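You operate a simulated robot arm through the tools that you are given. There is no shell and no other tool.

You are at the controls of a simulated robot arm. One attempt, no reset.

TASK
Pack the grey tray (marked "Spares") on the tester end of the near bench. At the end: the orange adapter stands where the black thin can stood; the black relay (marked "24 V") from the tester end of the near bench is in the grey tray; the black thin can from the tester end of the near bench stands on top of the black small fan; the small orange fan is in the grey tray; whatever was shut is shut again. Leave all else as you found it, and nothing knocked over.

It is judged by the outcome, as a careful person would: the job done as asked, and still so three seconds after it is handed in. It fails if anything else is knocked over, pushed out of place, dropped, spilled or broken.

THE ROBOT
A 6-joint arm with a two-finger gripper, fixed in place. Base frame: the origin is at the foot of the arm, x ahead of it, y to its left, z up; the work surface is at about z = 0.72. Units: m, degrees, N and s.
With the tool pointing down near the work surface it reaches from about 0.36 to 0.68 m from the base axis. Its first joint turns from -66.0 to 66.0 degrees. Payload 2.45 kg.
The TCP is the grasp point between the finger pads, 0.03 m short of the fingertips. In the tool frame z runs along the fingers and y along their closing line. Largest opening 0.106 m; the body of the gripper starts 0.079 m behind the TCP.
Orientation is that of the tool frame in the base frame, as a unit quaternion [x, y, z, w]. With the fingers straight down and closing along the base's y, the tool's x points along the base's -x, its y along +y and its z along -z.

THE INTERFACE
- The arm moves only by the tool jog_arm. Its argument "moves" is a list of rows, each a list of 3 entries, a list of its own where there are three numbers: the gripper command, from -1 (fully open) to 1 (shut), values between in proportion, then the shift along the base's x, y, z in units of 30 mm (1.0 is 30 mm), then the turn, a rotation vector about the base's x, y, z in units of 6 degrees (1.0 is 6 degrees). In form: [[fingers, [tx, ty, tz], [wx, wy, wz]], ...]. A call has 1 to 20 rows; each row shifts and turns the commanded pose from where the row before left it. A call with a number of a shift or a turn outside -1 to 1 is refused whole. A row lasts 0.2 s, in which the tool goes at most 0.05 m and 8.6 degrees; a call with a longer step from one row to the next is refused whole, and so is a gripper value outside its range. Where a pose cannot be reached the arm comes as near as it can. A force on the tool above 40 N (or 10 N above the force at the start of the call, whichever is more), or a blocked arm, ends the call early, and 0.2 s more pass. The fingers move at their own pace (about 0.153 m/s each) and stop on an object; they squeeze with about 44 N. The grip force told is the motor's: it shows also when the fingers shut on nothing. Time passes only in rows, and 0.2 s behind the last, so rows that do not move let the fingers close. It gives the time, the measured TCP pose, the force on the tool (base axes), the opening and the grip force at its end, in the units of the frame above (readings bear some noise), with the torque about the TCP (base axes, N m) and any sound that the robot's microphone picked up.
- Cameras (640 x 400 px; columns grow to the right, rows downward): "scene" is fixed at [0.0771, 0.4499, 1.39]; the picture's right is [-0.38, -0.93, 0.00], its down [-0.63, 0.26, -0.73] and it looks along [0.68, -0.28, -0.68] (base axes); focal length 338 px, centre (320, 200). "wrist" rides on the gripper at [0.076, -0.002, -0.106] in the tool frame; the picture's right is [0.02, 1.00, 0.00], its down [-0.78, 0.02, -0.62] and it looks along [-0.62, 0.01, 0.78] (tool axes); focal length 247 px, centre (320, 200). There is no depth. A picture from a camera that has moved, and an enlarged one, comes with that camera's place and axes in the base frame and with its lens.
- get_image(camera): a new picture of that camera. It takes no simulated time.
- close_up(camera, box): a new picture of the part [left, top, right, bottom] of that camera's present view, enlarged. It takes no simulated time.
- job_done(): hands the job in; it is judged then, once.

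Places have to be worked out from the pictures, the camera data and where the tool is seen. Open the gripper and draw the arm clear of the work before you hand the job in, unless the task says otherwise.

The tools are called after "Request:" by a JSON object that holds its "method" and its "body". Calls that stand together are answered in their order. jog_arm: Moves the arm, as the interface text tells. Its arguments: {"type":"object","properties":{"moves":{"type":"array"}},"required":["moves"]} The other tools are called the same way: get_image (camera) takes a picture; close_up (camera, box) takes an enlarged picture of a part of a camera's view; job_done () hands the job in.

At the start:

```text
clock: 0.0
ee_pos: [0.3788, 0.1644, 1.0386]
orientation: [0.0, 1.0, 0.001, 0.0]
force: [0.0, 0.3, 0.5]
torque: [0.01, 0.02, 0.0]
grip_width: 0.1059
gripper_force: 0.1
```

scene: 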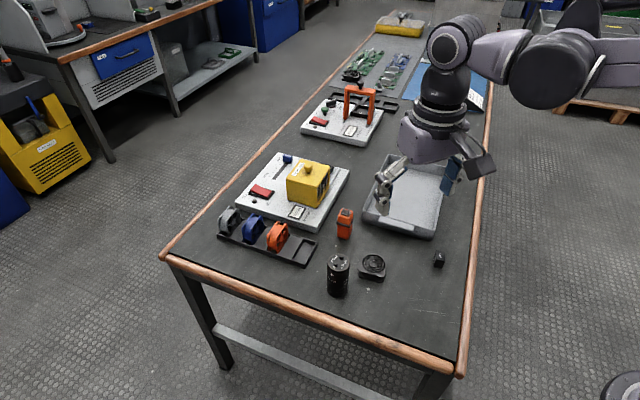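
wrist: 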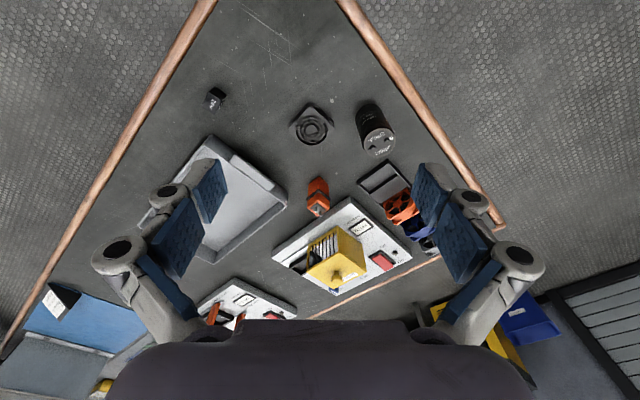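

I start by looking closer at the objects on the near bench.

Request:
{"method": "close_up", "body": {"camera": "scene", "box": [200, 140, 480, 315]}}

Request:
{"method": "close_up", "body": {"camera": "wrist", "box": [140, 70, 460, 270]}}

Request:
{"method": "close_up", "body": {"camera": "scene", "box": [280, 0, 520, 150]}}

Request:
{"method": "close_up", "body": {"camera": "scene", "box": [210, 140, 370, 240]}}

```text
2.29 times, centred on (340, 228) of scene
camera zoom: at [0.0771, 0.4499, 1.39], right [-0.38, -0.93, 0.0], down [-0.63, 0.26, -0.73], along [0.68, -0.28, -0.68], focal length 774 px, centre (274, 137)
```

zoom: 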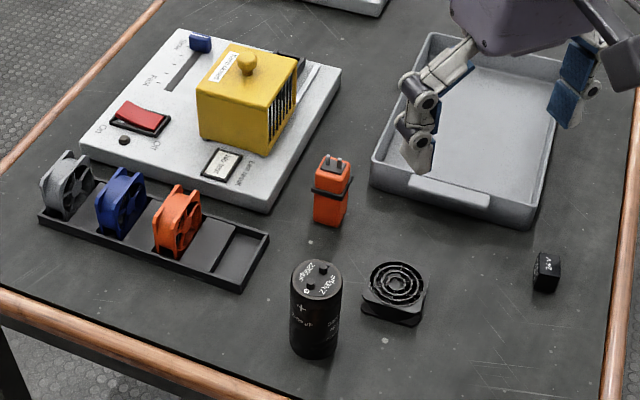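

```text
2.00 times, centred on (300, 170) of wrist
camera zoom: at [0.3022, 0.1617, 1.146], right [-0.02, 1.0, 0.0], down [0.78, 0.02, 0.62], along [0.62, 0.01, -0.78], focal length 494 px, centre (360, 260)
```

zoom: 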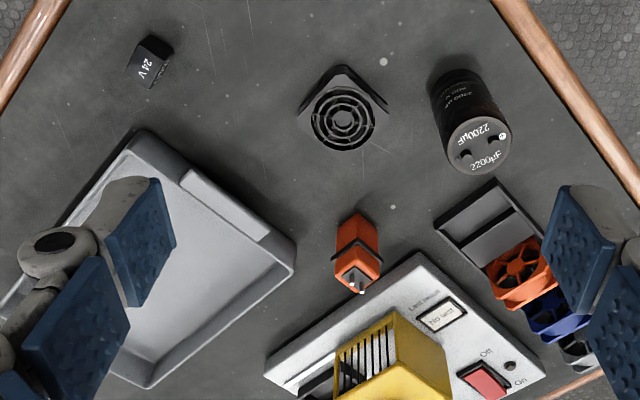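

```text
2.67 times, centred on (400, 75) of scene
camera zoom: at [0.0771, 0.4499, 1.39], right [-0.38, -0.93, 0.0], down [-0.63, 0.26, -0.73], along [0.68, -0.28, -0.68], focal length 903 px, centre (107, 533)
```

zoom: 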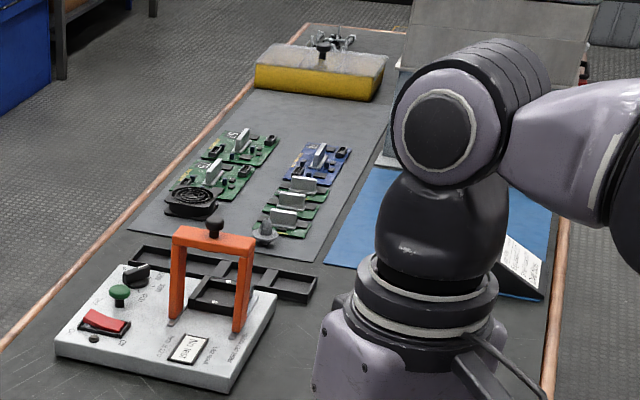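

```text
4.00 times, centred on (290, 190) of scene
camera zoom: at [0.0771, 0.4499, 1.39], right [-0.38, -0.93, 0.0], down [-0.63, 0.26, -0.73], along [0.68, -0.28, -0.68], focal length 1354 px, centre (440, 240)
```

zoom: 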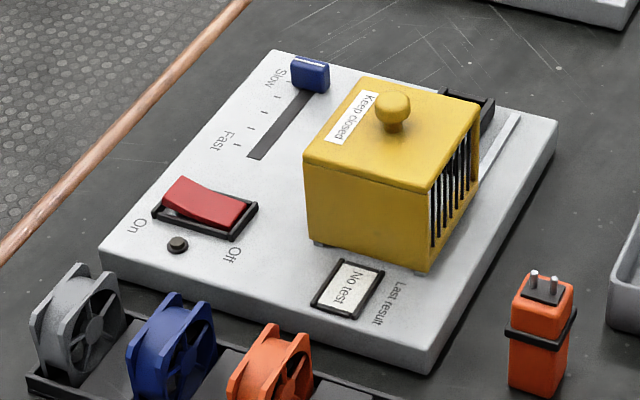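

The can is near (0.46,0.25), the flat black fan near (0.47,0.155), the adapter near (0.60,0.17), the relay near (0.43,-0.01) and the tray near (0.63,-0.05). I zoom on the fan rack, the yellow cover and other places to be sure which orange fan is meant.

Request:
{"method": "close_up", "body": {"camera": "wrist", "box": [280, 200, 400, 275]}}

Request:
{"method": "close_up", "body": {"camera": "wrist", "box": [350, 150, 446, 210]}}

Request:
{"method": "close_up", "body": {"camera": "scene", "box": [0, 0, 240, 150]}}

Request:
{"method": "close_up", "body": {"camera": "scene", "box": [210, 190, 338, 270]}}

Request:
{"method": "close_up", "body": {"camera": "scene", "box": [285, 155, 333, 185]}}

```text
5.33 times, centred on (340, 238) of wrist
camera zoom: at [0.3022, 0.1617, 1.146], right [-0.02, 1.0, 0.0], down [0.78, 0.02, 0.62], along [0.62, 0.01, -0.78], focal length 1317 px, centre (213, 0)
```

zoom: 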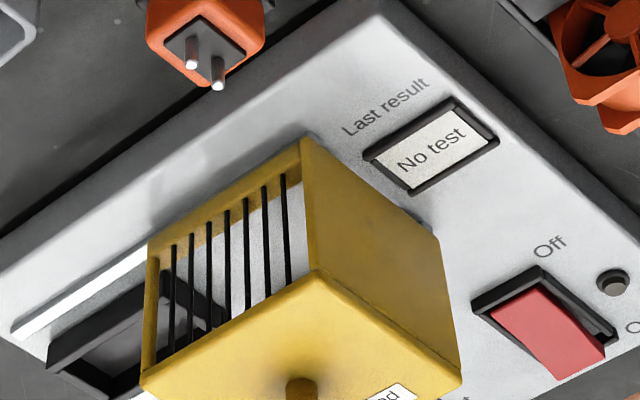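

```text
6.67 times, centred on (398, 180) of wrist
camera zoom: at [0.3022, 0.1617, 1.146], right [-0.02, 1.0, 0.0], down [0.78, 0.02, 0.62], along [0.62, 0.01, -0.78], focal length 1646 px, centre (-200, 333)
```

zoom: 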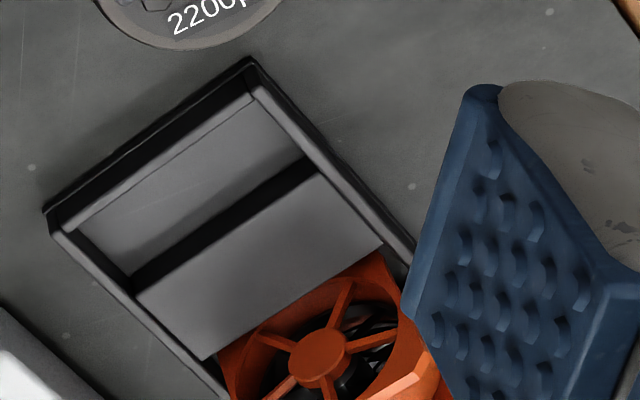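

```text
2.67 times, centred on (120, 75) of scene
camera zoom: at [0.0771, 0.4499, 1.39], right [-0.38, -0.93, 0.0], down [-0.63, 0.26, -0.73], along [0.68, -0.28, -0.68], focal length 903 px, centre (853, 533)
```

zoom: 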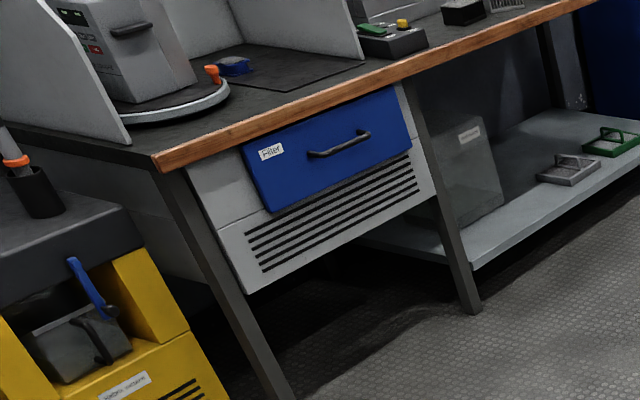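

```text
5.00 times, centred on (274, 230) of scene
camera zoom: at [0.0771, 0.4499, 1.39], right [-0.38, -0.93, 0.0], down [-0.63, 0.26, -0.73], along [0.68, -0.28, -0.68], focal length 1692 px, centre (550, 50)
```

zoom: 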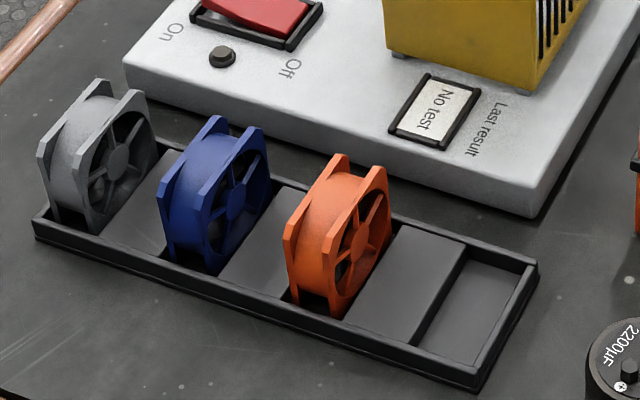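

```text
13.33 times, centred on (309, 170) of scene
camera zoom: at [0.0771, 0.4499, 1.39], right [-0.38, -0.93, 0.0], down [-0.63, 0.26, -0.73], along [0.68, -0.28, -0.68], focal length 4513 px, centre (467, 600)
```

zoom: 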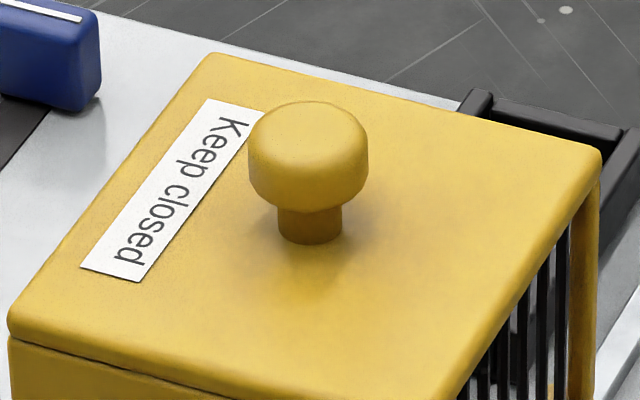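

The rack's orange fan is the only orange fan seen, so it is the one meant; the cover looks empty and can stay shut. I move toward the relay side at a lower height to measure it with the wrist camera.

Request:
{"method": "jog_arm", "body": {"moves": [[-1, [0, -1, -0.6], [0, 0, 0]], [-1, [0, -1, -0.6], [0, 0, 0]], [-1, [0, -1, -0.6], [0, 0, 0]], [-1, [0, -1, -0.6], [0, 0, 0]], [-1, [0, -0.8, -0.6], [0, 0, 0]], [-1, [0, 0, 0], [0, 0, 0]]]}}

Request:
{"method": "get_image", "body": {"camera": "wrist"}}

Request:
{"method": "close_up", "body": {"camera": "wrist", "box": [260, 60, 420, 160]}}

Request:
{"method": "close_up", "body": {"camera": "scene", "box": [350, 130, 478, 210]}}

```text
clock: 1.4
ee_pos: [0.3751, 0.022, 0.9477]
orientation: [0.0, 1.0, 0.0, 0.0]
force: [0.7, 0.4, 0.6]
torque: [0.0, -0.01, 0.0]
grip_width: 0.106
gripper_force: 0.2
```

```text
taken
camera wrist: at [0.2993, 0.0192, 1.0547], right [-0.02, 1.0, 0.0], down [0.78, 0.02, 0.62], along [0.62, 0.01, -0.78], focal length 247 px, centre (320, 200)
```

wrist: 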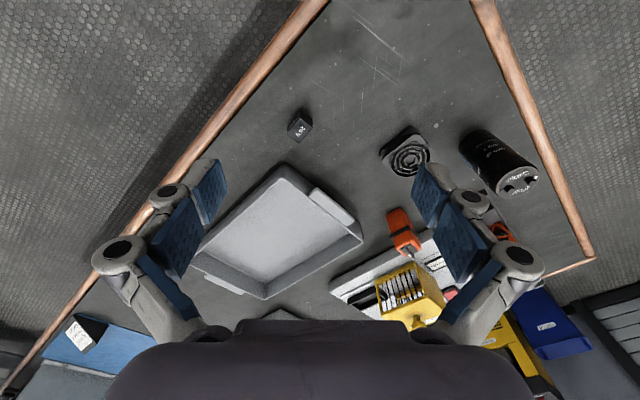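

```text
4.00 times, centred on (340, 110) of wrist
camera zoom: at [0.2993, 0.0192, 1.0547], right [-0.02, 1.0, 0.0], down [0.78, 0.02, 0.62], along [0.62, 0.01, -0.78], focal length 988 px, centre (240, 560)
```

zoom: 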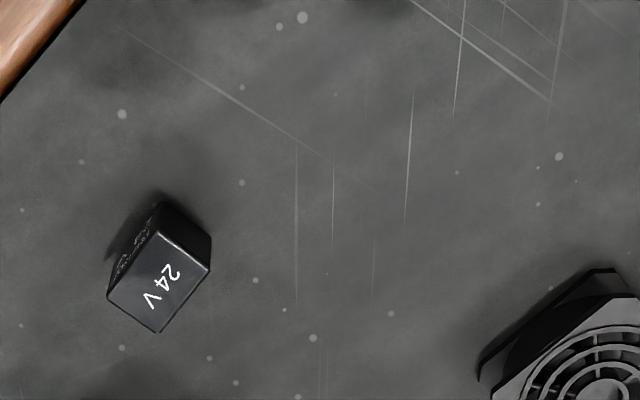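

```text
5.00 times, centred on (414, 170) of scene
camera zoom: at [0.0771, 0.4499, 1.39], right [-0.38, -0.93, 0.0], down [-0.63, 0.26, -0.73], along [0.68, -0.28, -0.68], focal length 1692 px, centre (-150, 350)
```

zoom: 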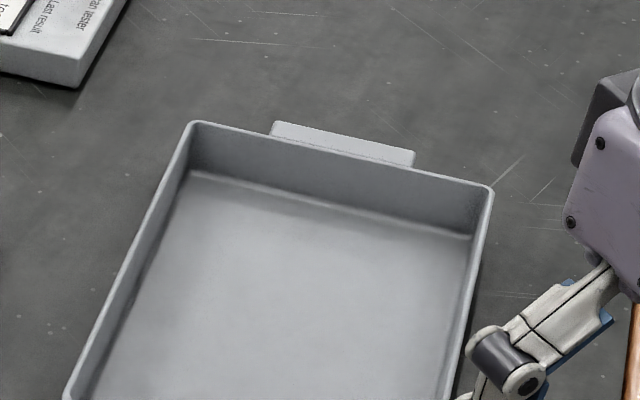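

The relay's top face measures about 28×22 mm, centred near (0.430,-0.006), with its short side along (0.6,0.8). I turn the tool -37° and move above it, then check.

Request:
{"method": "jog_arm", "body": {"moves": [[-1, [0.3, -0.15, -0.4], [0, 0, -0.9]], [-1, [0.3, -0.15, -0.4], [0, 0, -0.9]], [-1, [0.3, -0.15, -0.5], [0, 0, -0.9]], [-1, [0.3, -0.15, -0.5], [0, 0, -0.9]], [-1, [0.3, -0.15, -0.5], [0, 0, -0.9]], [-1, [0.3, -0.15, -0.5], [0, 0, -0.9]], [-1, [0.0, 0, -0.5], [0, 0, -0.8]], [-1, [0, 0, 0], [0, 0, 0]]]}}

Request:
{"method": "get_image", "body": {"camera": "wrist"}}

Request:
{"method": "close_up", "body": {"camera": "scene", "box": [390, 220, 486, 280]}}

```text
clock: 3.2
ee_pos: [0.4327, -0.0072, 0.8503]
orientation: [0.32, 0.948, 0.0, -0.001]
force: [-0.2, 0.4, -0.4]
torque: [-0.03, -0.01, -0.02]
grip_width: 0.1057
gripper_force: 0.0
```

```text
taken
camera wrist: at [0.3704, 0.0371, 0.9567], right [0.59, 0.81, 0.0], down [0.63, -0.46, 0.62], along [0.5, -0.37, -0.78], focal length 247 px, centre (320, 200)
```

wrist: 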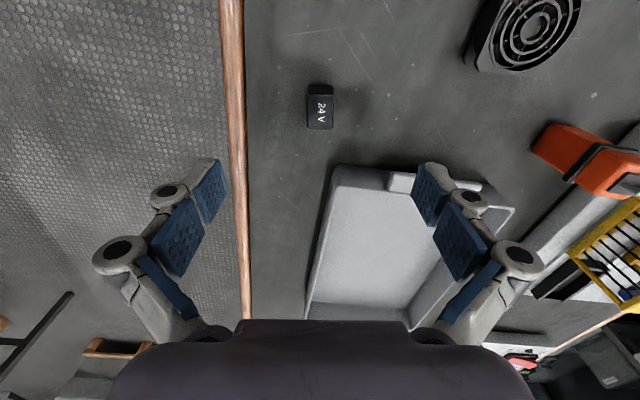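

```text
6.67 times, centred on (438, 250) of scene
camera zoom: at [0.0771, 0.4499, 1.39], right [-0.38, -0.93, 0.0], down [-0.63, 0.26, -0.73], along [0.68, -0.28, -0.68], focal length 2256 px, centre (-467, -133)
```

zoom: 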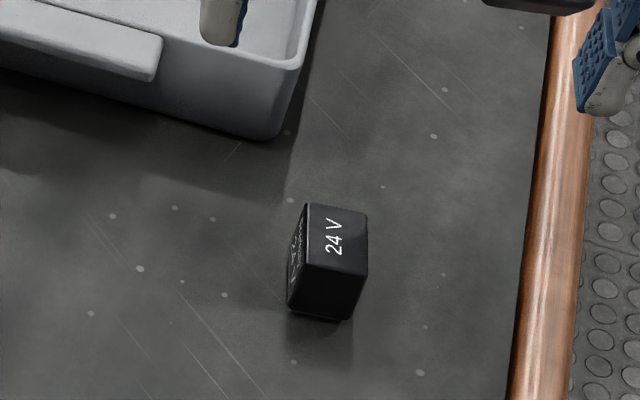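

The relay is aligned with the fingers and centred near (0.429,-0.0065), with its top near 0.745. I go down and close on it.

Request:
{"method": "jog_arm", "body": {"moves": [[-0.4, [-0.12, 0, -0.8], [0, 0, 0]], [-0.4, [0, 0, -0.8], [0, 0, 0]], [-0.4, [0, 0, -0.8], [0, 0, 0]], [-0.4, [0, 0, -0.75], [0, 0, 0]], [-0.4, [0, 0, 0], [0, 0, 0]], [1, [0, 0, 0], [0, 0, 0]], [1, [0, 0, 0], [0, 0, 0]], [1, [0, 0, 0], [0, 0, 0]]]}}

Request:
{"method": "get_image", "body": {"camera": "wrist"}}

Request:
{"method": "close_up", "body": {"camera": "scene", "box": [358, 160, 518, 260]}}

```text
clock: 5.0
ee_pos: [0.4246, -0.0051, 0.756]
orientation: [0.319, 0.948, 0.0, 0.0]
force: [0.6, -0.2, -0.1]
torque: [0.0, -0.01, 0.0]
grip_width: 0.0206
gripper_force: 44.4
```

```text
taken
camera wrist: at [0.3644, 0.0392, 0.8618], right [0.59, 0.81, 0.0], down [0.63, -0.46, 0.62], along [0.5, -0.37, -0.78], focal length 247 px, centre (320, 200)
```

wrist: 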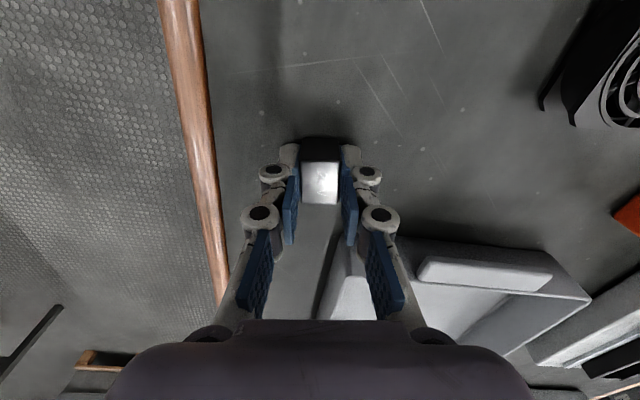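

```text
4.00 times, centred on (438, 210) of scene
camera zoom: at [0.0771, 0.4499, 1.39], right [-0.38, -0.93, 0.0], down [-0.63, 0.26, -0.73], along [0.68, -0.28, -0.68], focal length 1354 px, centre (-152, 160)
```

zoom: 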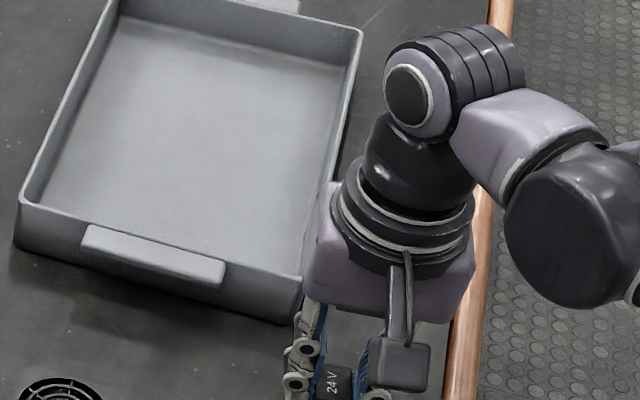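

The relay is held (width 0.0206). The tray's rim is at about z = 0.76, with corners near (0.50,-0.03), (0.62,0.10) and (0.69,-0.23). I lift and carry the relay over the point (0.580,-0.035).

Request:
{"method": "jog_arm", "body": {"moves": [[1, [0, 0, 0.8], [0, 0, 0]], [1, [0, 0, 0.9], [0, 0, 0]], [1, [0, 0, 0.9], [0, 0, 0]], [1, [0, 0, 0.6], [0, 0, 0]], [1, [0.8, -0.15, 0], [0, 0, 0]], [1, [0.9, -0.15, 0], [0, 0, 0]], [1, [0.9, -0.15, 0], [0, 0, 0]], [1, [0.9, -0.15, 0], [0, 0, 0]], [1, [0.9, -0.2, 0], [0, 0, 0]], [1, [0.75, -0.2, 0], [0, 0, 0]], [1, [0, 0, 0], [0, 0, 0]]]}}

Request:
{"method": "get_image", "body": {"camera": "wrist"}}

Request:
{"method": "close_up", "body": {"camera": "scene", "box": [338, 130, 498, 230]}}

```text
clock: 7.4
ee_pos: [0.5821, -0.0339, 0.8529]
orientation: [0.319, 0.948, 0.0, 0.001]
force: [0.2, 0.3, -0.4]
torque: [-0.01, -0.01, -0.03]
grip_width: 0.0204
gripper_force: 43.9
```

```text
taken
camera wrist: at [0.5209, 0.009, 0.9599], right [0.59, 0.81, 0.0], down [0.63, -0.46, 0.62], along [0.5, -0.37, -0.78], focal length 247 px, centre (320, 200)
```

wrist: 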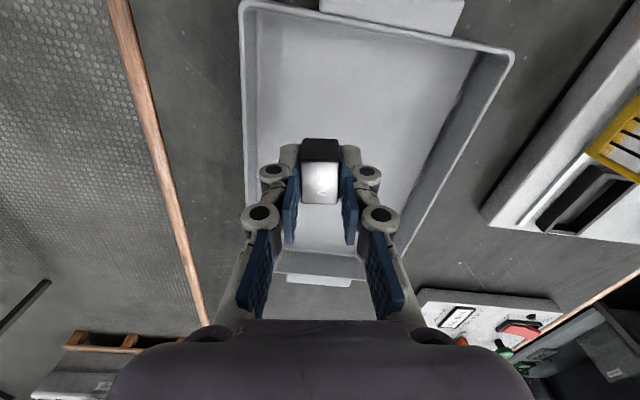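

```text
4.00 times, centred on (418, 180) of scene
camera zoom: at [0.0771, 0.4499, 1.39], right [-0.38, -0.93, 0.0], down [-0.63, 0.26, -0.73], along [0.68, -0.28, -0.68], focal length 1354 px, centre (-72, 280)
```

zoom: 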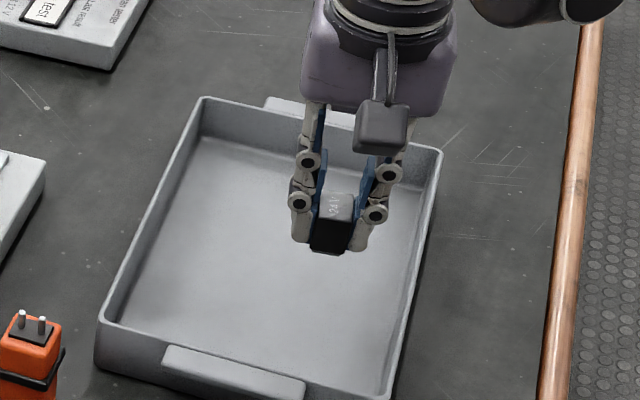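

Clear of the rim and above the tray floor. I lower it gently to about 8 mm above the earlier grip height.

Request:
{"method": "jog_arm", "body": {"moves": [[1, [0, 0, -0.7], [0, 0, 0]], [1, [0, 0, -0.7], [0, 0, 0]], [1, [0, 0, -0.7], [0, 0, 0]], [1, [0, 0, -0.5], [0, 0, 0]], [1, [0, 0, -0.3], [0, 0, 0]], [1, [0, 0, -0.1], [0, 0, 0]], [1, [0, 0, 0], [0, 0, 0]]]}}

Request:
{"method": "close_up", "body": {"camera": "scene", "box": [370, 160, 450, 210]}}

```text
clock: 9.0
ee_pos: [0.5833, -0.036, 0.762]
orientation: [0.32, 0.948, 0.0, 0.0]
force: [-0.7, 0.7, -0.8]
torque: [0.01, -0.01, -0.01]
grip_width: 0.0206
gripper_force: 44.0
```

```text
8.00 times, centred on (410, 185) of scene
camera zoom: at [0.0771, 0.4499, 1.39], right [-0.38, -0.93, 0.0], down [-0.63, 0.26, -0.73], along [0.68, -0.28, -0.68], focal length 2708 px, centre (-400, 320)
```

zoom: 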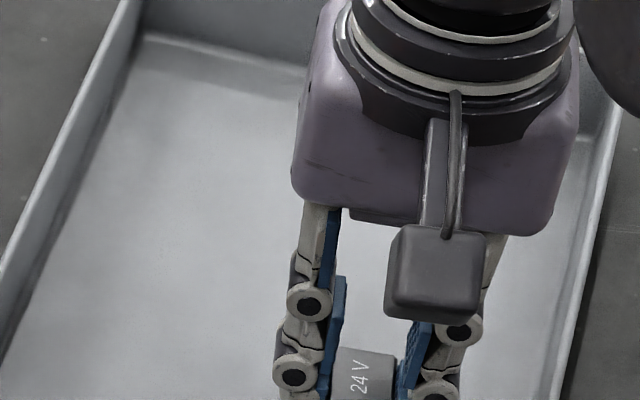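

No contact yet at 0.762, so I go down in small steps until contact shows.

Request:
{"method": "jog_arm", "body": {"moves": [[1, [0, 0, -0.05], [0, 0, 0]], [1, [0, 0, -0.05], [0, 0, 0]], [1, [0, 0, 0], [0, 0, 0]]]}}

```text
clock: 9.8
ee_pos: [0.5836, -0.0362, 0.7605]
orientation: [0.32, 0.947, 0.001, 0.001]
force: [0.8, 2.0, 38.4]
torque: [0.05, -0.01, -0.03]
grip_width: 0.0206
gripper_force: 43.9
```

The relay has touched the tray floor. I ease off by 1 mm, open partly and rise.

Request:
{"method": "jog_arm", "body": {"moves": [[1, [0, 0, 0.04], [0, 0, 0]], [0.1, [0, 0, 0], [0, 0, 0]], [0.1, [0, 0, 0], [0, 0, 0]], [0.1, [0, 0, 0.5], [0, 0, 0]], [0.1, [0, 0, 0.9], [0, 0, 0]], [0.1, [0, 0, 0.9], [0, 0, 0]], [0.1, [0, 0, 0.9], [0, 0, 0]], [0.1, [-0.5, 0, 0.9], [0, 0, 0]], [0.1, [-0.9, 0.3, 0.3], [0, 0, 0]], [-0.5, [-0.9, 0.3, 0], [0, 0, 0]], [-1, [-0.9, 0.3, 0], [0, 0, 0]]]}}

Request:
{"method": "get_image", "body": {"camera": "wrist"}}

Request:
{"method": "get_image", "body": {"camera": "scene"}}

```text
clock: 12.2
ee_pos: [0.4865, -0.0076, 0.8926]
orientation: [0.318, 0.948, 0.0, 0.0]
force: [-0.3, 1.0, 0.6]
torque: [0.02, 0.02, 0.0]
grip_width: 0.1062
gripper_force: 0.1
```

```text
taken
camera wrist: at [0.425, 0.0363, 0.9991], right [0.59, 0.81, 0.0], down [0.63, -0.46, 0.62], along [0.5, -0.37, -0.78], focal length 247 px, centre (320, 200)
```

wrist: 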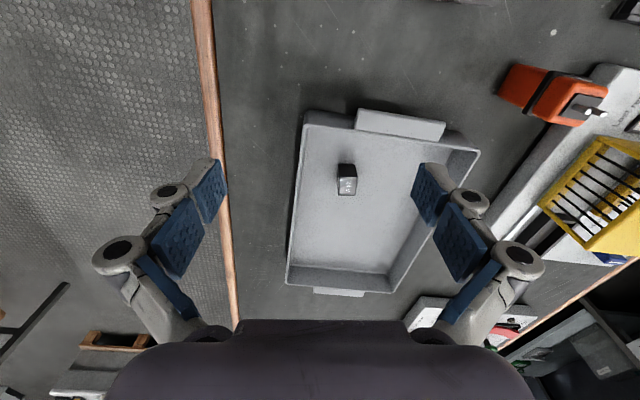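

```text
taken
```

scene: 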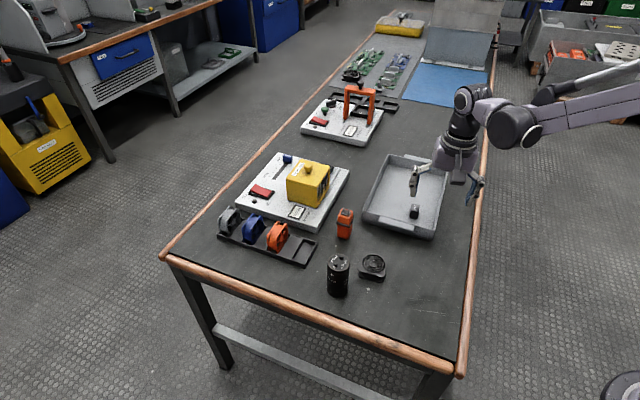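

The relay lies in the tray. Next I return the tool to zero yaw and look at the can and the black fan from closer up.

Request:
{"method": "jog_arm", "body": {"moves": [[-1, [-0.4, 0.7, 0.3], [0, 0, 0.8]], [-1, [-0.45, 0.9, 0.3], [0, 0, 0.8]], [-1, [-0.45, 0.9, 0.3], [0, 0, 0.8]], [-1, [-0.45, 0.9, 0.2], [0, 0, 0.8]], [-1, [-0.45, 0.9, 0.2], [0, 0, 0.8]], [-1, [-0.45, 0.9, 0], [0, 0, 0.8]], [-1, [-0.45, 0.9, 0], [0, 0, 0.8]], [-1, [-0.45, 0.8, 0], [0, 0, 0.6]], [-1, [0, 0, 0], [0, 0, 0]]]}}

Request:
{"method": "get_image", "body": {"camera": "wrist"}}

Request:
{"method": "close_up", "body": {"camera": "wrist", "box": [224, 60, 416, 180]}}

Request:
{"method": "close_up", "body": {"camera": "scene", "box": [304, 240, 400, 300]}}

```text
clock: 14.2
ee_pos: [0.3798, 0.1989, 0.9311]
orientation: [-0.001, 1.0, 0.0, 0.0]
force: [0.8, -0.6, -0.1]
torque: [0.03, -0.01, 0.0]
grip_width: 0.1059
gripper_force: 0.0
```

```text
taken
camera wrist: at [0.3034, 0.196, 1.0376], right [-0.02, 1.0, 0.0], down [0.78, 0.02, 0.62], along [0.62, 0.01, -0.78], focal length 247 px, centre (320, 200)
```

wrist: 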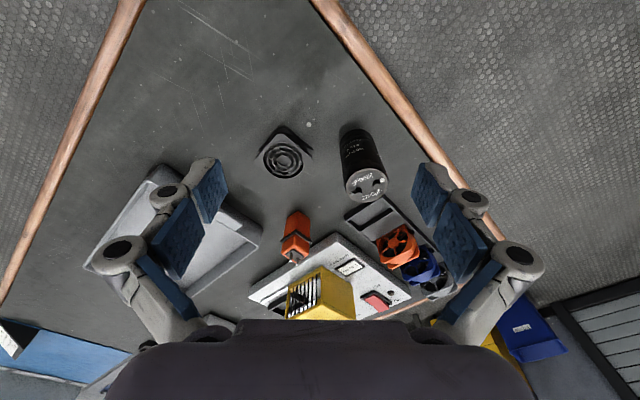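

```text
3.33 times, centred on (320, 120) of wrist
camera zoom: at [0.3034, 0.196, 1.0376], right [-0.02, 1.0, 0.0], down [0.78, 0.02, 0.62], along [0.62, 0.01, -0.78], focal length 823 px, centre (320, 467)
```

zoom: 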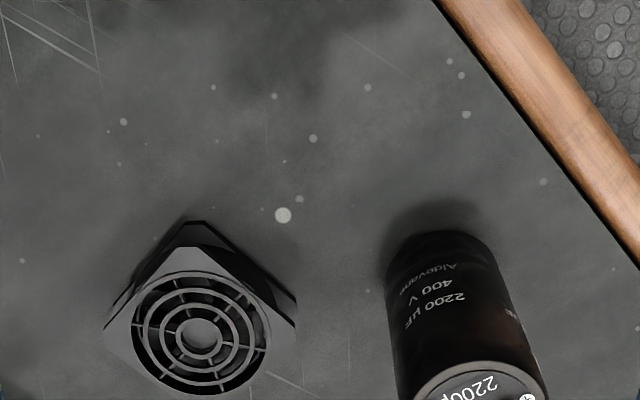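

```text
6.67 times, centred on (352, 270) of scene
camera zoom: at [0.0771, 0.4499, 1.39], right [-0.38, -0.93, 0.0], down [-0.63, 0.26, -0.73], along [0.68, -0.28, -0.68], focal length 2256 px, centre (107, -267)
```

zoom: 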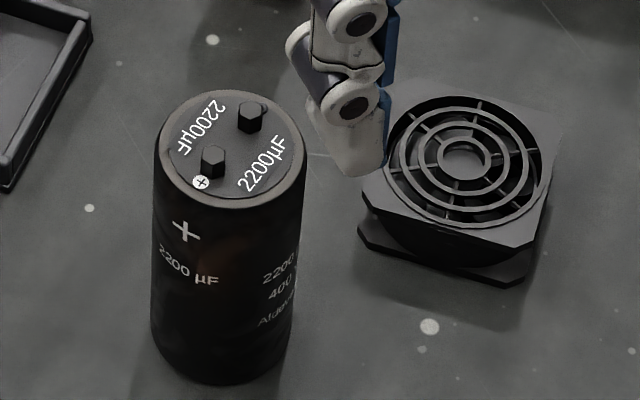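

The can's axis is near (0.4575,0.251), its top near z = 0.813 and its diameter about 0.048. The black fan's centre is near (0.4735,0.149) with its top near 0.738. I move above the can and check the alignment.

Request:
{"method": "jog_arm", "body": {"moves": [[-1, [0.5, 0.35, 0], [0, 0, 0]], [-1, [0.7, 0.45, -0.3], [0, 0, 0]], [-1, [0.7, 0.45, -0.5], [0, 0, 0]], [-1, [0.7, 0.45, -0.7], [0, 0, 0]], [-1, [0, 0, 0], [0, 0, 0]]]}}

Request:
{"method": "get_image", "body": {"camera": "wrist"}}

Request:
{"method": "close_up", "body": {"camera": "scene", "box": [280, 200, 408, 280]}}

```text
clock: 15.4
ee_pos: [0.46, 0.2484, 0.8878]
orientation: [0.0, 1.0, 0.0, 0.0]
force: [-0.8, 0.3, 0.3]
torque: [0.03, 0.0, 0.0]
grip_width: 0.1062
gripper_force: 0.1
```

```text
taken
camera wrist: at [0.3832, 0.2462, 0.9945], right [-0.02, 1.0, 0.0], down [0.78, 0.02, 0.62], along [0.62, 0.01, -0.78], focal length 247 px, centre (320, 200)
```

wrist: 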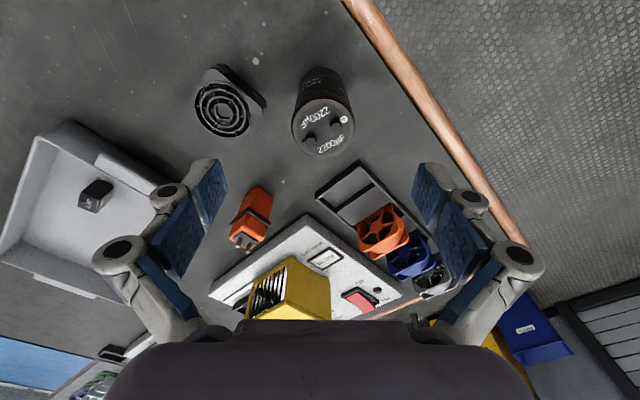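

```text
5.00 times, centred on (344, 240) of scene
camera zoom: at [0.0771, 0.4499, 1.39], right [-0.38, -0.93, 0.0], down [-0.63, 0.26, -0.73], along [0.68, -0.28, -0.68], focal length 1692 px, centre (200, 0)
```

zoom: 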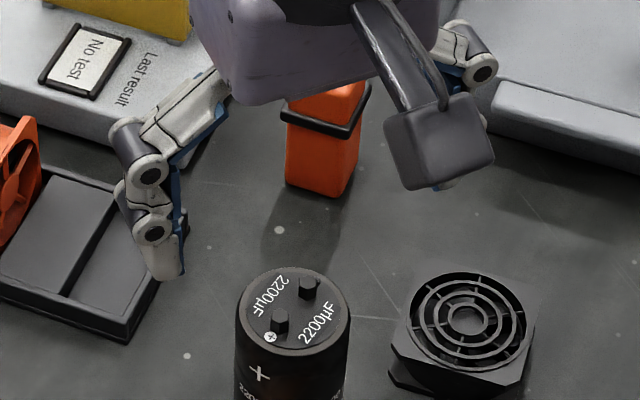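

The can is well centred between the fingers. I lower to about 0.776 and close on it.

Request:
{"method": "jog_arm", "body": {"moves": [[-1, [-0.07, 0.04, -0.8], [0, 0, 0]], [-1, [0, 0, -0.8], [0, 0, 0]], [-1, [0, 0, -0.8], [0, 0, 0]], [-1, [0, 0, -0.8], [0, 0, 0]], [-1, [0, 0, -0.53], [0, 0, 0]], [-1, [0, 0, 0], [0, 0, 0]], [0.3, [0, 0, 0], [0, 0, 0]], [1, [0, 0, 0], [0, 0, 0]], [1, [0, 0, 0], [0, 0, 0]]]}}

Request:
{"method": "get_image", "body": {"camera": "wrist"}}

Request:
{"method": "close_up", "body": {"camera": "scene", "box": [280, 220, 408, 300]}}

```text
clock: 17.4
ee_pos: [0.4571, 0.2515, 0.7746]
orientation: [0.0, 1.0, 0.001, 0.0]
force: [-0.1, 1.0, 1.5]
torque: [0.08, 0.01, 0.0]
grip_width: 0.0468
gripper_force: 43.9
```

```text
taken
camera wrist: at [0.3805, 0.2483, 0.8811], right [-0.02, 1.0, 0.0], down [0.78, 0.02, 0.62], along [0.62, 0.01, -0.78], focal length 247 px, centre (320, 200)
```

wrist: 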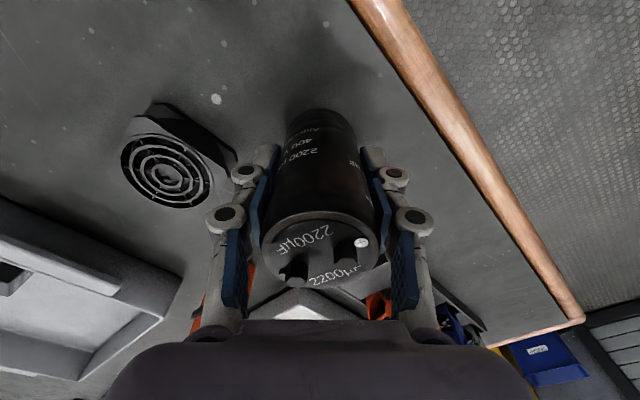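

```text
5.00 times, centred on (344, 260) of scene
camera zoom: at [0.0771, 0.4499, 1.39], right [-0.38, -0.93, 0.0], down [-0.63, 0.26, -0.73], along [0.68, -0.28, -0.68], focal length 1692 px, centre (200, -100)
```

zoom: 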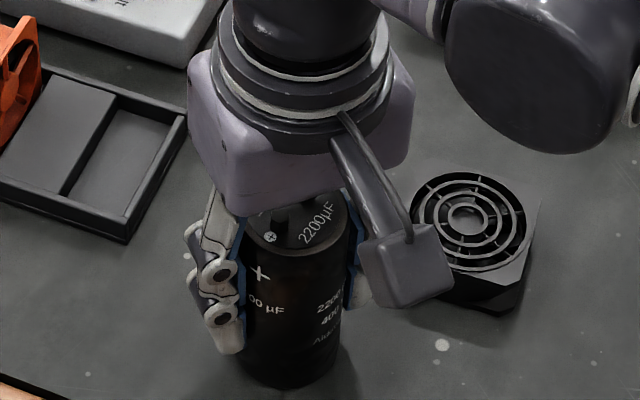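

The can is held (width 0.0468). I lift it 70 mm and carry it over the fan's centre at about (0.4725,0.1495).

Request:
{"method": "jog_arm", "body": {"moves": [[1, [0, 0, 0.4], [0, 0, 0]], [1, [0, 0, 0.7], [0, 0, 0]], [1, [0, 0, 0.7], [0, 0, 0]], [1, [0, 0, 0.6], [0, 0, 0]], [1, [0, -0.3, 0], [0, 0, 0]], [1, [0.1, -0.7, 0], [0, 0, 0]], [1, [0.1, -0.7, 0], [0, 0, 0]], [1, [0.1, -0.7, 0], [0, 0, 0]], [1, [0.1, -0.6, 0], [0, 0, 0]], [1, [0.1, -0.4, 0], [0, 0, 0]], [1, [0, 0, 0], [0, 0, 0]], [1, [0, 0, 0], [0, 0, 0]]]}}

Request:
{"method": "get_image", "body": {"camera": "wrist"}}

Request:
{"method": "close_up", "body": {"camera": "scene", "box": [320, 220, 416, 280]}}

Request:
{"method": "close_up", "body": {"camera": "wrist", "box": [240, 60, 400, 160]}}

```text
clock: 20.0
ee_pos: [0.4719, 0.1471, 0.8459]
orientation: [0.0, 1.0, 0.0, 0.0]
force: [0.6, 0.1, -1.9]
torque: [0.05, -0.01, 0.03]
grip_width: 0.0469
gripper_force: 43.4
```

```text
taken
camera wrist: at [0.3958, 0.1447, 0.9528], right [-0.02, 1.0, 0.0], down [0.78, 0.02, 0.62], along [0.62, 0.01, -0.78], focal length 247 px, centre (320, 200)
```

wrist: 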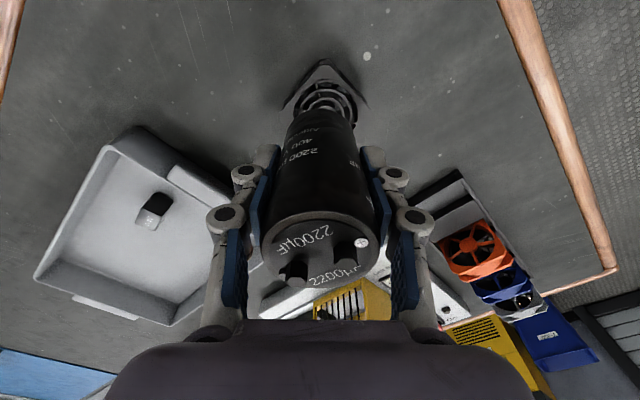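

```text
6.67 times, centred on (368, 250) of scene
camera zoom: at [0.0772, 0.4499, 1.39], right [-0.38, -0.93, 0.0], down [-0.63, 0.26, -0.73], along [0.68, -0.28, -0.68], focal length 2256 px, centre (0, -133)
```

zoom: 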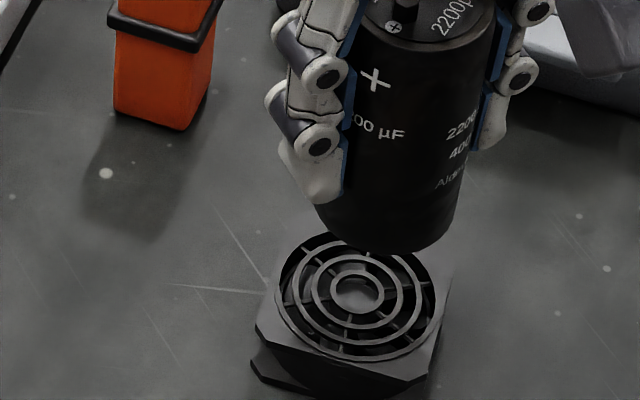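

```text
4.00 times, centred on (320, 110) of wrist
camera zoom: at [0.3958, 0.1447, 0.9528], right [-0.02, 1.0, 0.0], down [0.78, 0.02, 0.62], along [0.62, 0.01, -0.78], focal length 988 px, centre (320, 560)
```

zoom: 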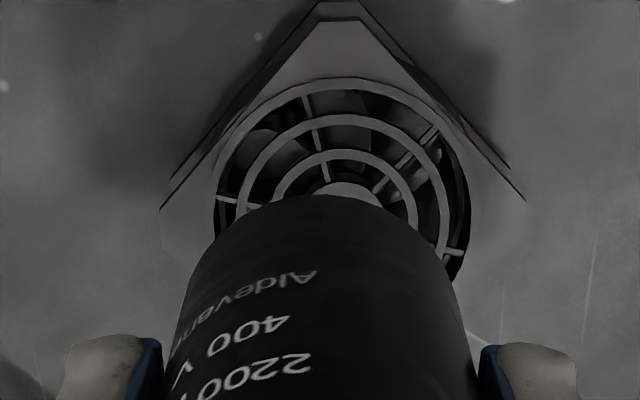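

Against the fan's grille (centre about (0.472,0.151)) the can is about 4 mm too far toward -y. I correct that and lower to near contact.

Request:
{"method": "jog_arm", "body": {"moves": [[1, [0, 0.15, 0], [0, 0, 0]], [1, [0, 0, -0.4], [0, 0, 0]], [1, [0, 0, -0.5], [0, 0, 0]], [1, [0, 0, -0.3], [0, 0, 0]], [1, [0, 0, -0.1], [0, 0, 0]], [1, [0, 0, 0], [0, 0, 0]]]}}

Request:
{"method": "close_up", "body": {"camera": "scene", "box": [320, 220, 416, 280]}}

Request:
{"method": "close_up", "body": {"camera": "wrist", "box": [240, 60, 400, 160]}}

```text
clock: 21.4
ee_pos: [0.4726, 0.1519, 0.8076]
orientation: [0.0, 1.0, 0.0, 0.0]
force: [0.0, 0.5, -2.4]
torque: [0.01, -0.02, 0.0]
grip_width: 0.0467
gripper_force: 44.3
```

```text
6.67 times, centred on (368, 250) of scene
camera zoom: at [0.0772, 0.4499, 1.39], right [-0.38, -0.93, 0.0], down [-0.63, 0.26, -0.73], along [0.68, -0.28, -0.68], focal length 2256 px, centre (0, -133)
```

zoom: 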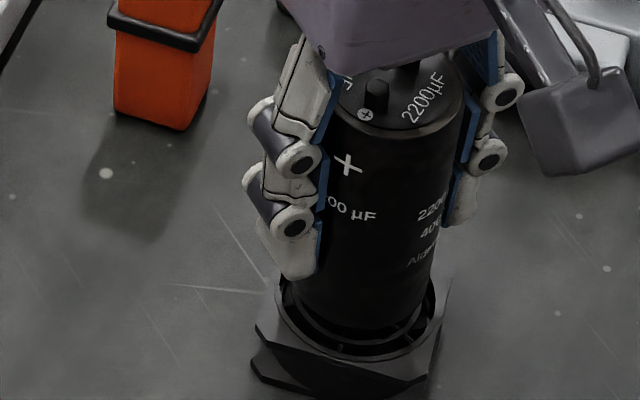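

```text
4.00 times, centred on (320, 110) of wrist
camera zoom: at [0.3958, 0.1497, 0.9148], right [-0.02, 1.0, 0.0], down [0.78, 0.02, 0.62], along [0.62, 0.01, -0.78], focal length 988 px, centre (320, 560)
```

zoom: 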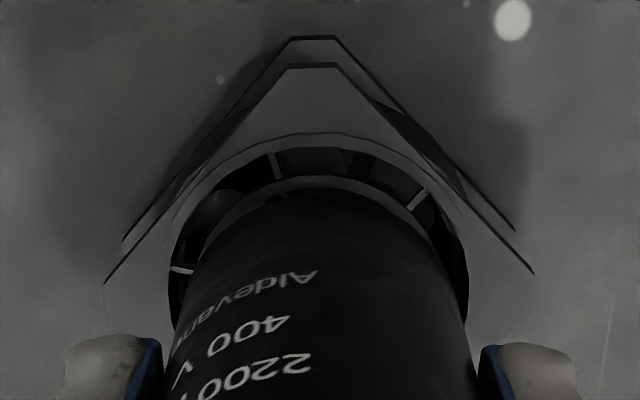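

Well centred over the grille. I lower further with finer steps at the end and watch the force.

Request:
{"method": "jog_arm", "body": {"moves": [[1, [0, 0, -0.15], [0, 0, 0]], [1, [0, 0, -0.12], [0, 0, 0]], [1, [0, 0, -0.05], [0, 0, 0]], [1, [0, 0, -0.05], [0, 0, 0]], [1, [0, 0, 0], [0, 0, 0]]]}}

```text
clock: 22.6
ee_pos: [0.471, 0.1534, 0.7969]
orientation: [0.0, 1.0, 0.001, 0.001]
force: [-1.4, 1.5, 34.9]
torque: [0.03, 0.18, 0.01]
grip_width: 0.0468
gripper_force: 44.1
```

Contact at about 0.742. I check the seating before letting go.

Request:
{"method": "jog_arm", "body": {"moves": [[1, [0, 0, 0.035], [0, 0, 0]], [1, [0, 0, 0], [0, 0, 0]]]}}

Request:
{"method": "close_up", "body": {"camera": "scene", "box": [320, 220, 416, 280]}}

Request:
{"method": "close_up", "body": {"camera": "wrist", "box": [240, 60, 400, 160]}}

```text
clock: 23.2
ee_pos: [0.4716, 0.1518, 0.7971]
orientation: [0.0, 1.0, 0.001, 0.001]
force: [0.6, 2.2, 19.8]
torque: [0.07, -0.06, 0.01]
grip_width: 0.0468
gripper_force: 43.6
```

```text
6.67 times, centred on (368, 250) of scene
camera zoom: at [0.0768, 0.4499, 1.39], right [-0.38, -0.93, 0.0], down [-0.63, 0.26, -0.73], along [0.68, -0.28, -0.68], focal length 2256 px, centre (0, -133)
```

zoom: 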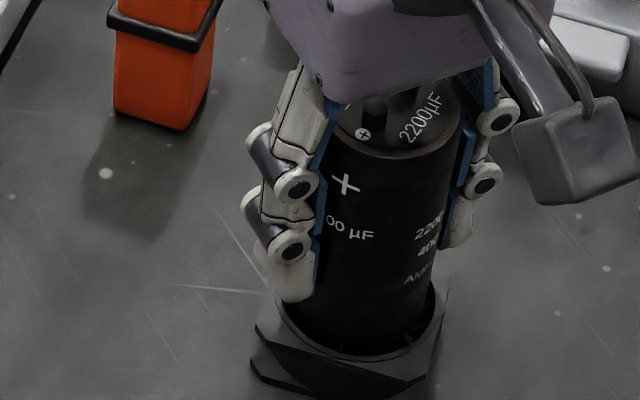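

```text
4.00 times, centred on (320, 110) of wrist
camera zoom: at [0.395, 0.1496, 0.9032], right [-0.02, 1.0, 0.0], down [0.78, 0.02, 0.62], along [0.62, 0.01, -0.78], focal length 988 px, centre (320, 560)
```

zoom: 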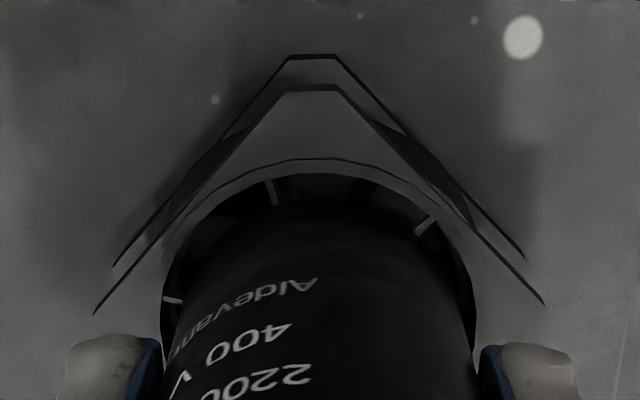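

Seated and centred. I release slowly and rise straight up.

Request:
{"method": "jog_arm", "body": {"moves": [[0.0, [0, 0, 0], [0, 0, 0]], [-0.4, [0, 0, 0], [0, 0, 0]], [-0.8, [0, 0, 0], [0, 0, 0]], [-0.8, [0, 0, 0.5], [0, 0, 0]], [-0.8, [0, 0, 0.9], [0, 0, 0]], [-0.8, [0, 0, 0.9], [0, 0, 0]], [-0.8, [0, 0, 0.9], [0, 0, 0]], [-0.8, [0, 0, 0.6], [0, 0, 0]], [-0.8, [0, 0, 0], [0, 0, 0]]]}}

Request:
{"method": "get_image", "body": {"camera": "wrist"}}

Request:
{"method": "close_up", "body": {"camera": "scene", "box": [300, 190, 428, 270]}}

Request:
{"method": "close_up", "body": {"camera": "wrist", "box": [260, 120, 420, 220]}}

```text
clock: 25.2
ee_pos: [0.4723, 0.1534, 0.9111]
orientation: [0.0, 1.0, 0.0, 0.0]
force: [0.5, 0.4, 0.2]
torque: [0.03, 0.01, 0.0]
grip_width: 0.0956
gripper_force: 0.0
```

```text
taken
camera wrist: at [0.3956, 0.1508, 1.0176], right [-0.02, 1.0, 0.0], down [0.78, 0.02, 0.62], along [0.62, 0.01, -0.78], focal length 247 px, centre (320, 200)
```

wrist: 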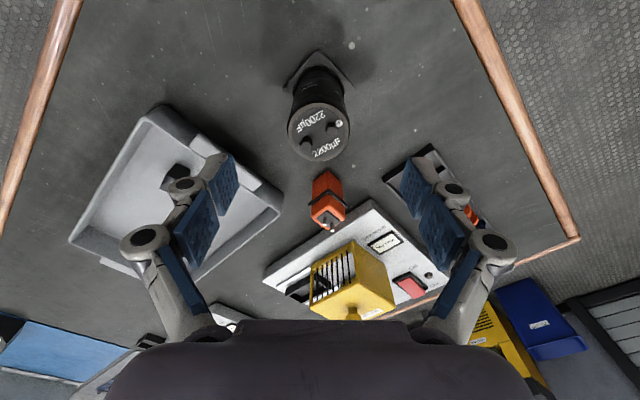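

```text
5.00 times, centred on (364, 230) of scene
camera zoom: at [0.0771, 0.4499, 1.39], right [-0.38, -0.93, 0.0], down [-0.63, 0.26, -0.73], along [0.68, -0.28, -0.68], focal length 1692 px, centre (100, 50)
```

zoom: 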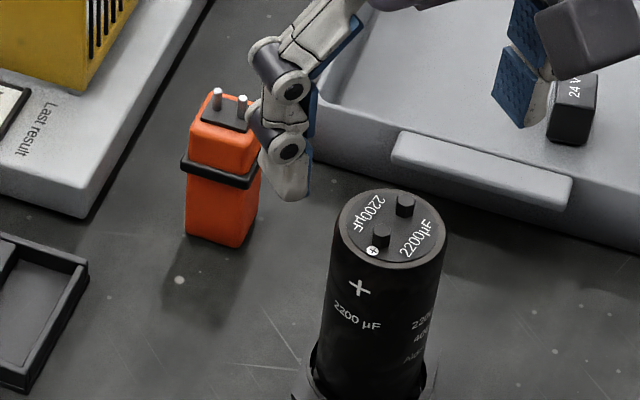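

```text
4.00 times, centred on (340, 170) of wrist
camera zoom: at [0.3956, 0.1508, 1.0176], right [-0.02, 1.0, 0.0], down [0.78, 0.02, 0.62], along [0.62, 0.01, -0.78], focal length 988 px, centre (240, 320)
```

zoom: 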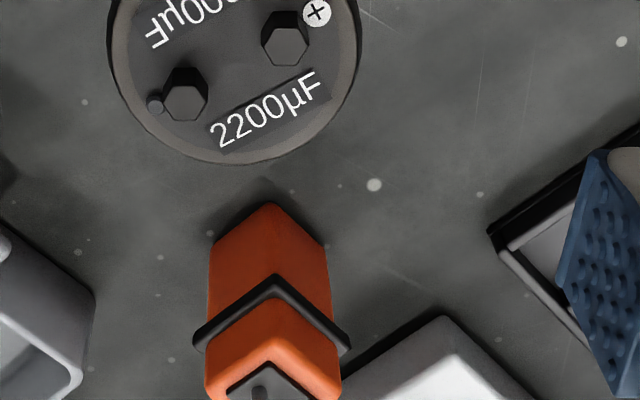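

The can now stands on the fan. The adapter has a square section of about 29 mm, centred near (0.599,0.165) and turned about 45°, with a collar at z of about 0.765. I move above it with the tool at -45° yaw.

Request:
{"method": "jog_arm", "body": {"moves": [[-0.4, [0.5, 0.05, 0], [0, 0, -0.95]], [-0.4, [0.55, 0.05, 0], [0, 0, -0.95]], [-0.4, [0.55, 0.05, 0], [0, 0, -0.95]], [-0.4, [0.55, 0.05, 0], [0, 0, -0.95]], [-0.4, [0.55, 0.05, 0], [0, 0, -0.95]], [-0.4, [0.55, 0.05, 0], [0, 0, -0.95]], [-0.4, [0.55, 0.05, 0], [0, 0, -0.95]], [-0.4, [0.42, 0.04, 0], [0, 0, -0.85]], [-0.4, [0, 0, 0], [0, 0, 0]]]}}

Request:
{"method": "get_image", "body": {"camera": "wrist"}}

Request:
{"method": "close_up", "body": {"camera": "wrist", "box": [240, 60, 400, 160]}}

Request:
{"method": "close_up", "body": {"camera": "scene", "box": [280, 160, 408, 240]}}

```text
clock: 27.2
ee_pos: [0.5999, 0.1653, 0.9133]
orientation: [0.383, 0.924, 0.0, 0.0]
force: [-0.6, 0.1, 0.7]
torque: [0.03, 0.04, 0.02]
grip_width: 0.0743
gripper_force: 0.0
```

```text
taken
camera wrist: at [0.5445, 0.2169, 1.0184], right [0.69, 0.72, 0.0], down [0.56, -0.54, 0.62], along [0.45, -0.43, -0.78], focal length 247 px, centre (320, 200)
```

wrist: 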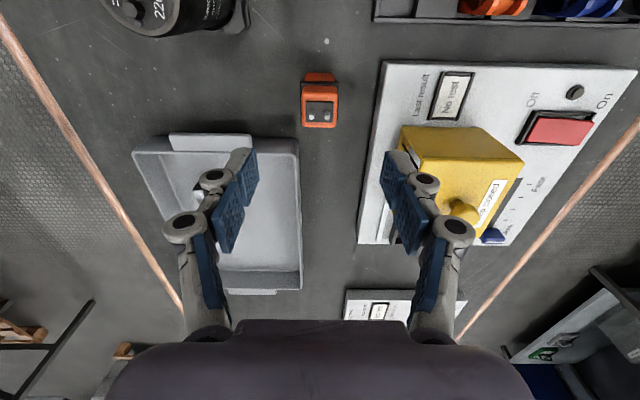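

```text
4.00 times, centred on (320, 110) of wrist
camera zoom: at [0.5445, 0.2169, 1.0184], right [0.69, 0.72, 0.0], down [0.56, -0.54, 0.62], along [0.45, -0.43, -0.78], focal length 988 px, centre (320, 560)
```

zoom: 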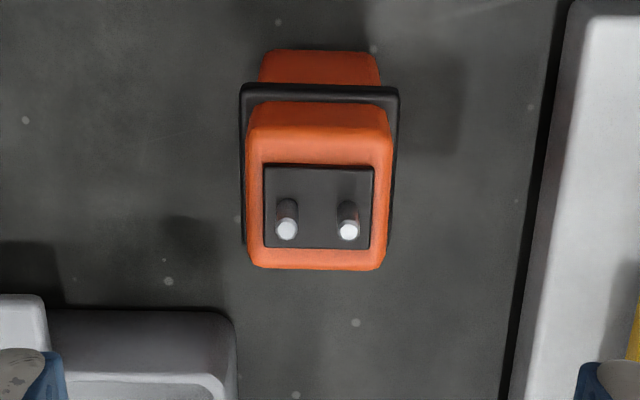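

```text
5.00 times, centred on (344, 200) of scene
camera zoom: at [0.0771, 0.4499, 1.39], right [-0.38, -0.93, 0.0], down [-0.63, 0.26, -0.73], along [0.68, -0.28, -0.68], focal length 1692 px, centre (200, 200)
```

zoom: 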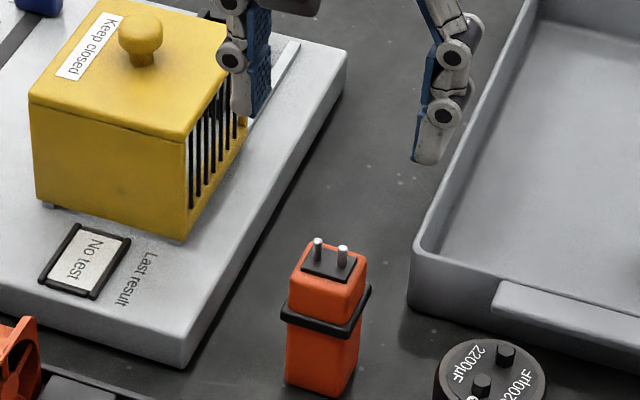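

The adapter is lined up with the fingers, centred at (0.5985,0.1655). I go down to collar height and close.

Request:
{"method": "jog_arm", "body": {"moves": [[-0.4, [-0.04, 0, -0.8], [0, 0, 0]], [-0.4, [0, 0, -0.9], [0, 0, 0]], [-0.4, [0, 0, -0.9], [0, 0, 0]], [-0.4, [0, 0, -0.9], [0, 0, 0]], [-0.4, [0, 0, -0.9], [0, 0, 0]], [-0.4, [0, 0, -0.6], [0, 0, 0]], [-0.4, [0, 0, 0], [0, 0, 0]], [0.0, [0, 0, 0], [0, 0, 0]], [1, [0, 0, 0], [0, 0, 0]], [1, [0, 0, 0], [0, 0, 0]]]}}

Request:
{"method": "get_image", "body": {"camera": "wrist"}}

Request:
{"method": "close_up", "body": {"camera": "scene", "box": [280, 180, 408, 260]}}

```text
clock: 29.4
ee_pos: [0.5974, 0.1642, 0.7612]
orientation: [0.383, 0.924, 0.0, 0.0]
force: [-0.7, -0.1, 3.3]
torque: [-0.05, 0.03, 0.0]
grip_width: 0.0342
gripper_force: 43.8
```

```text
taken
camera wrist: at [0.5421, 0.2168, 0.8678], right [0.69, 0.72, 0.0], down [0.57, -0.54, 0.62], along [0.45, -0.43, -0.78], focal length 247 px, centre (320, 200)
```

wrist: 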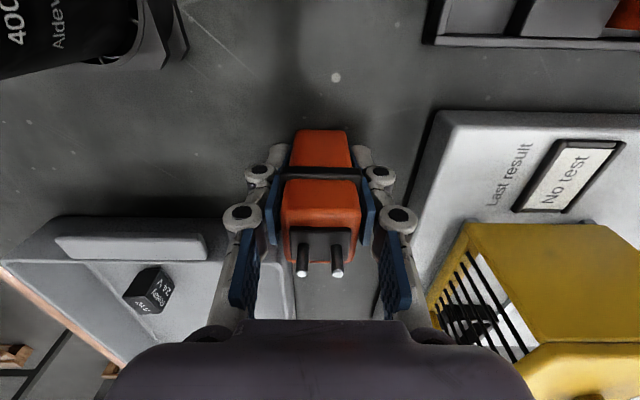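

```text
5.00 times, centred on (344, 220) of scene
camera zoom: at [0.0771, 0.4499, 1.39], right [-0.38, -0.93, 0.0], down [-0.63, 0.26, -0.73], along [0.68, -0.28, -0.68], focal length 1692 px, centre (200, 100)
```

zoom: 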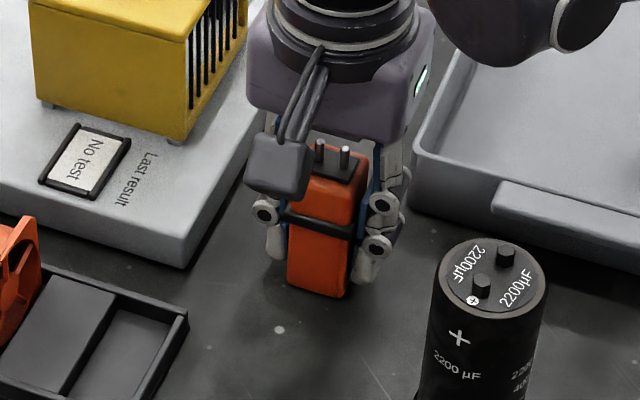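

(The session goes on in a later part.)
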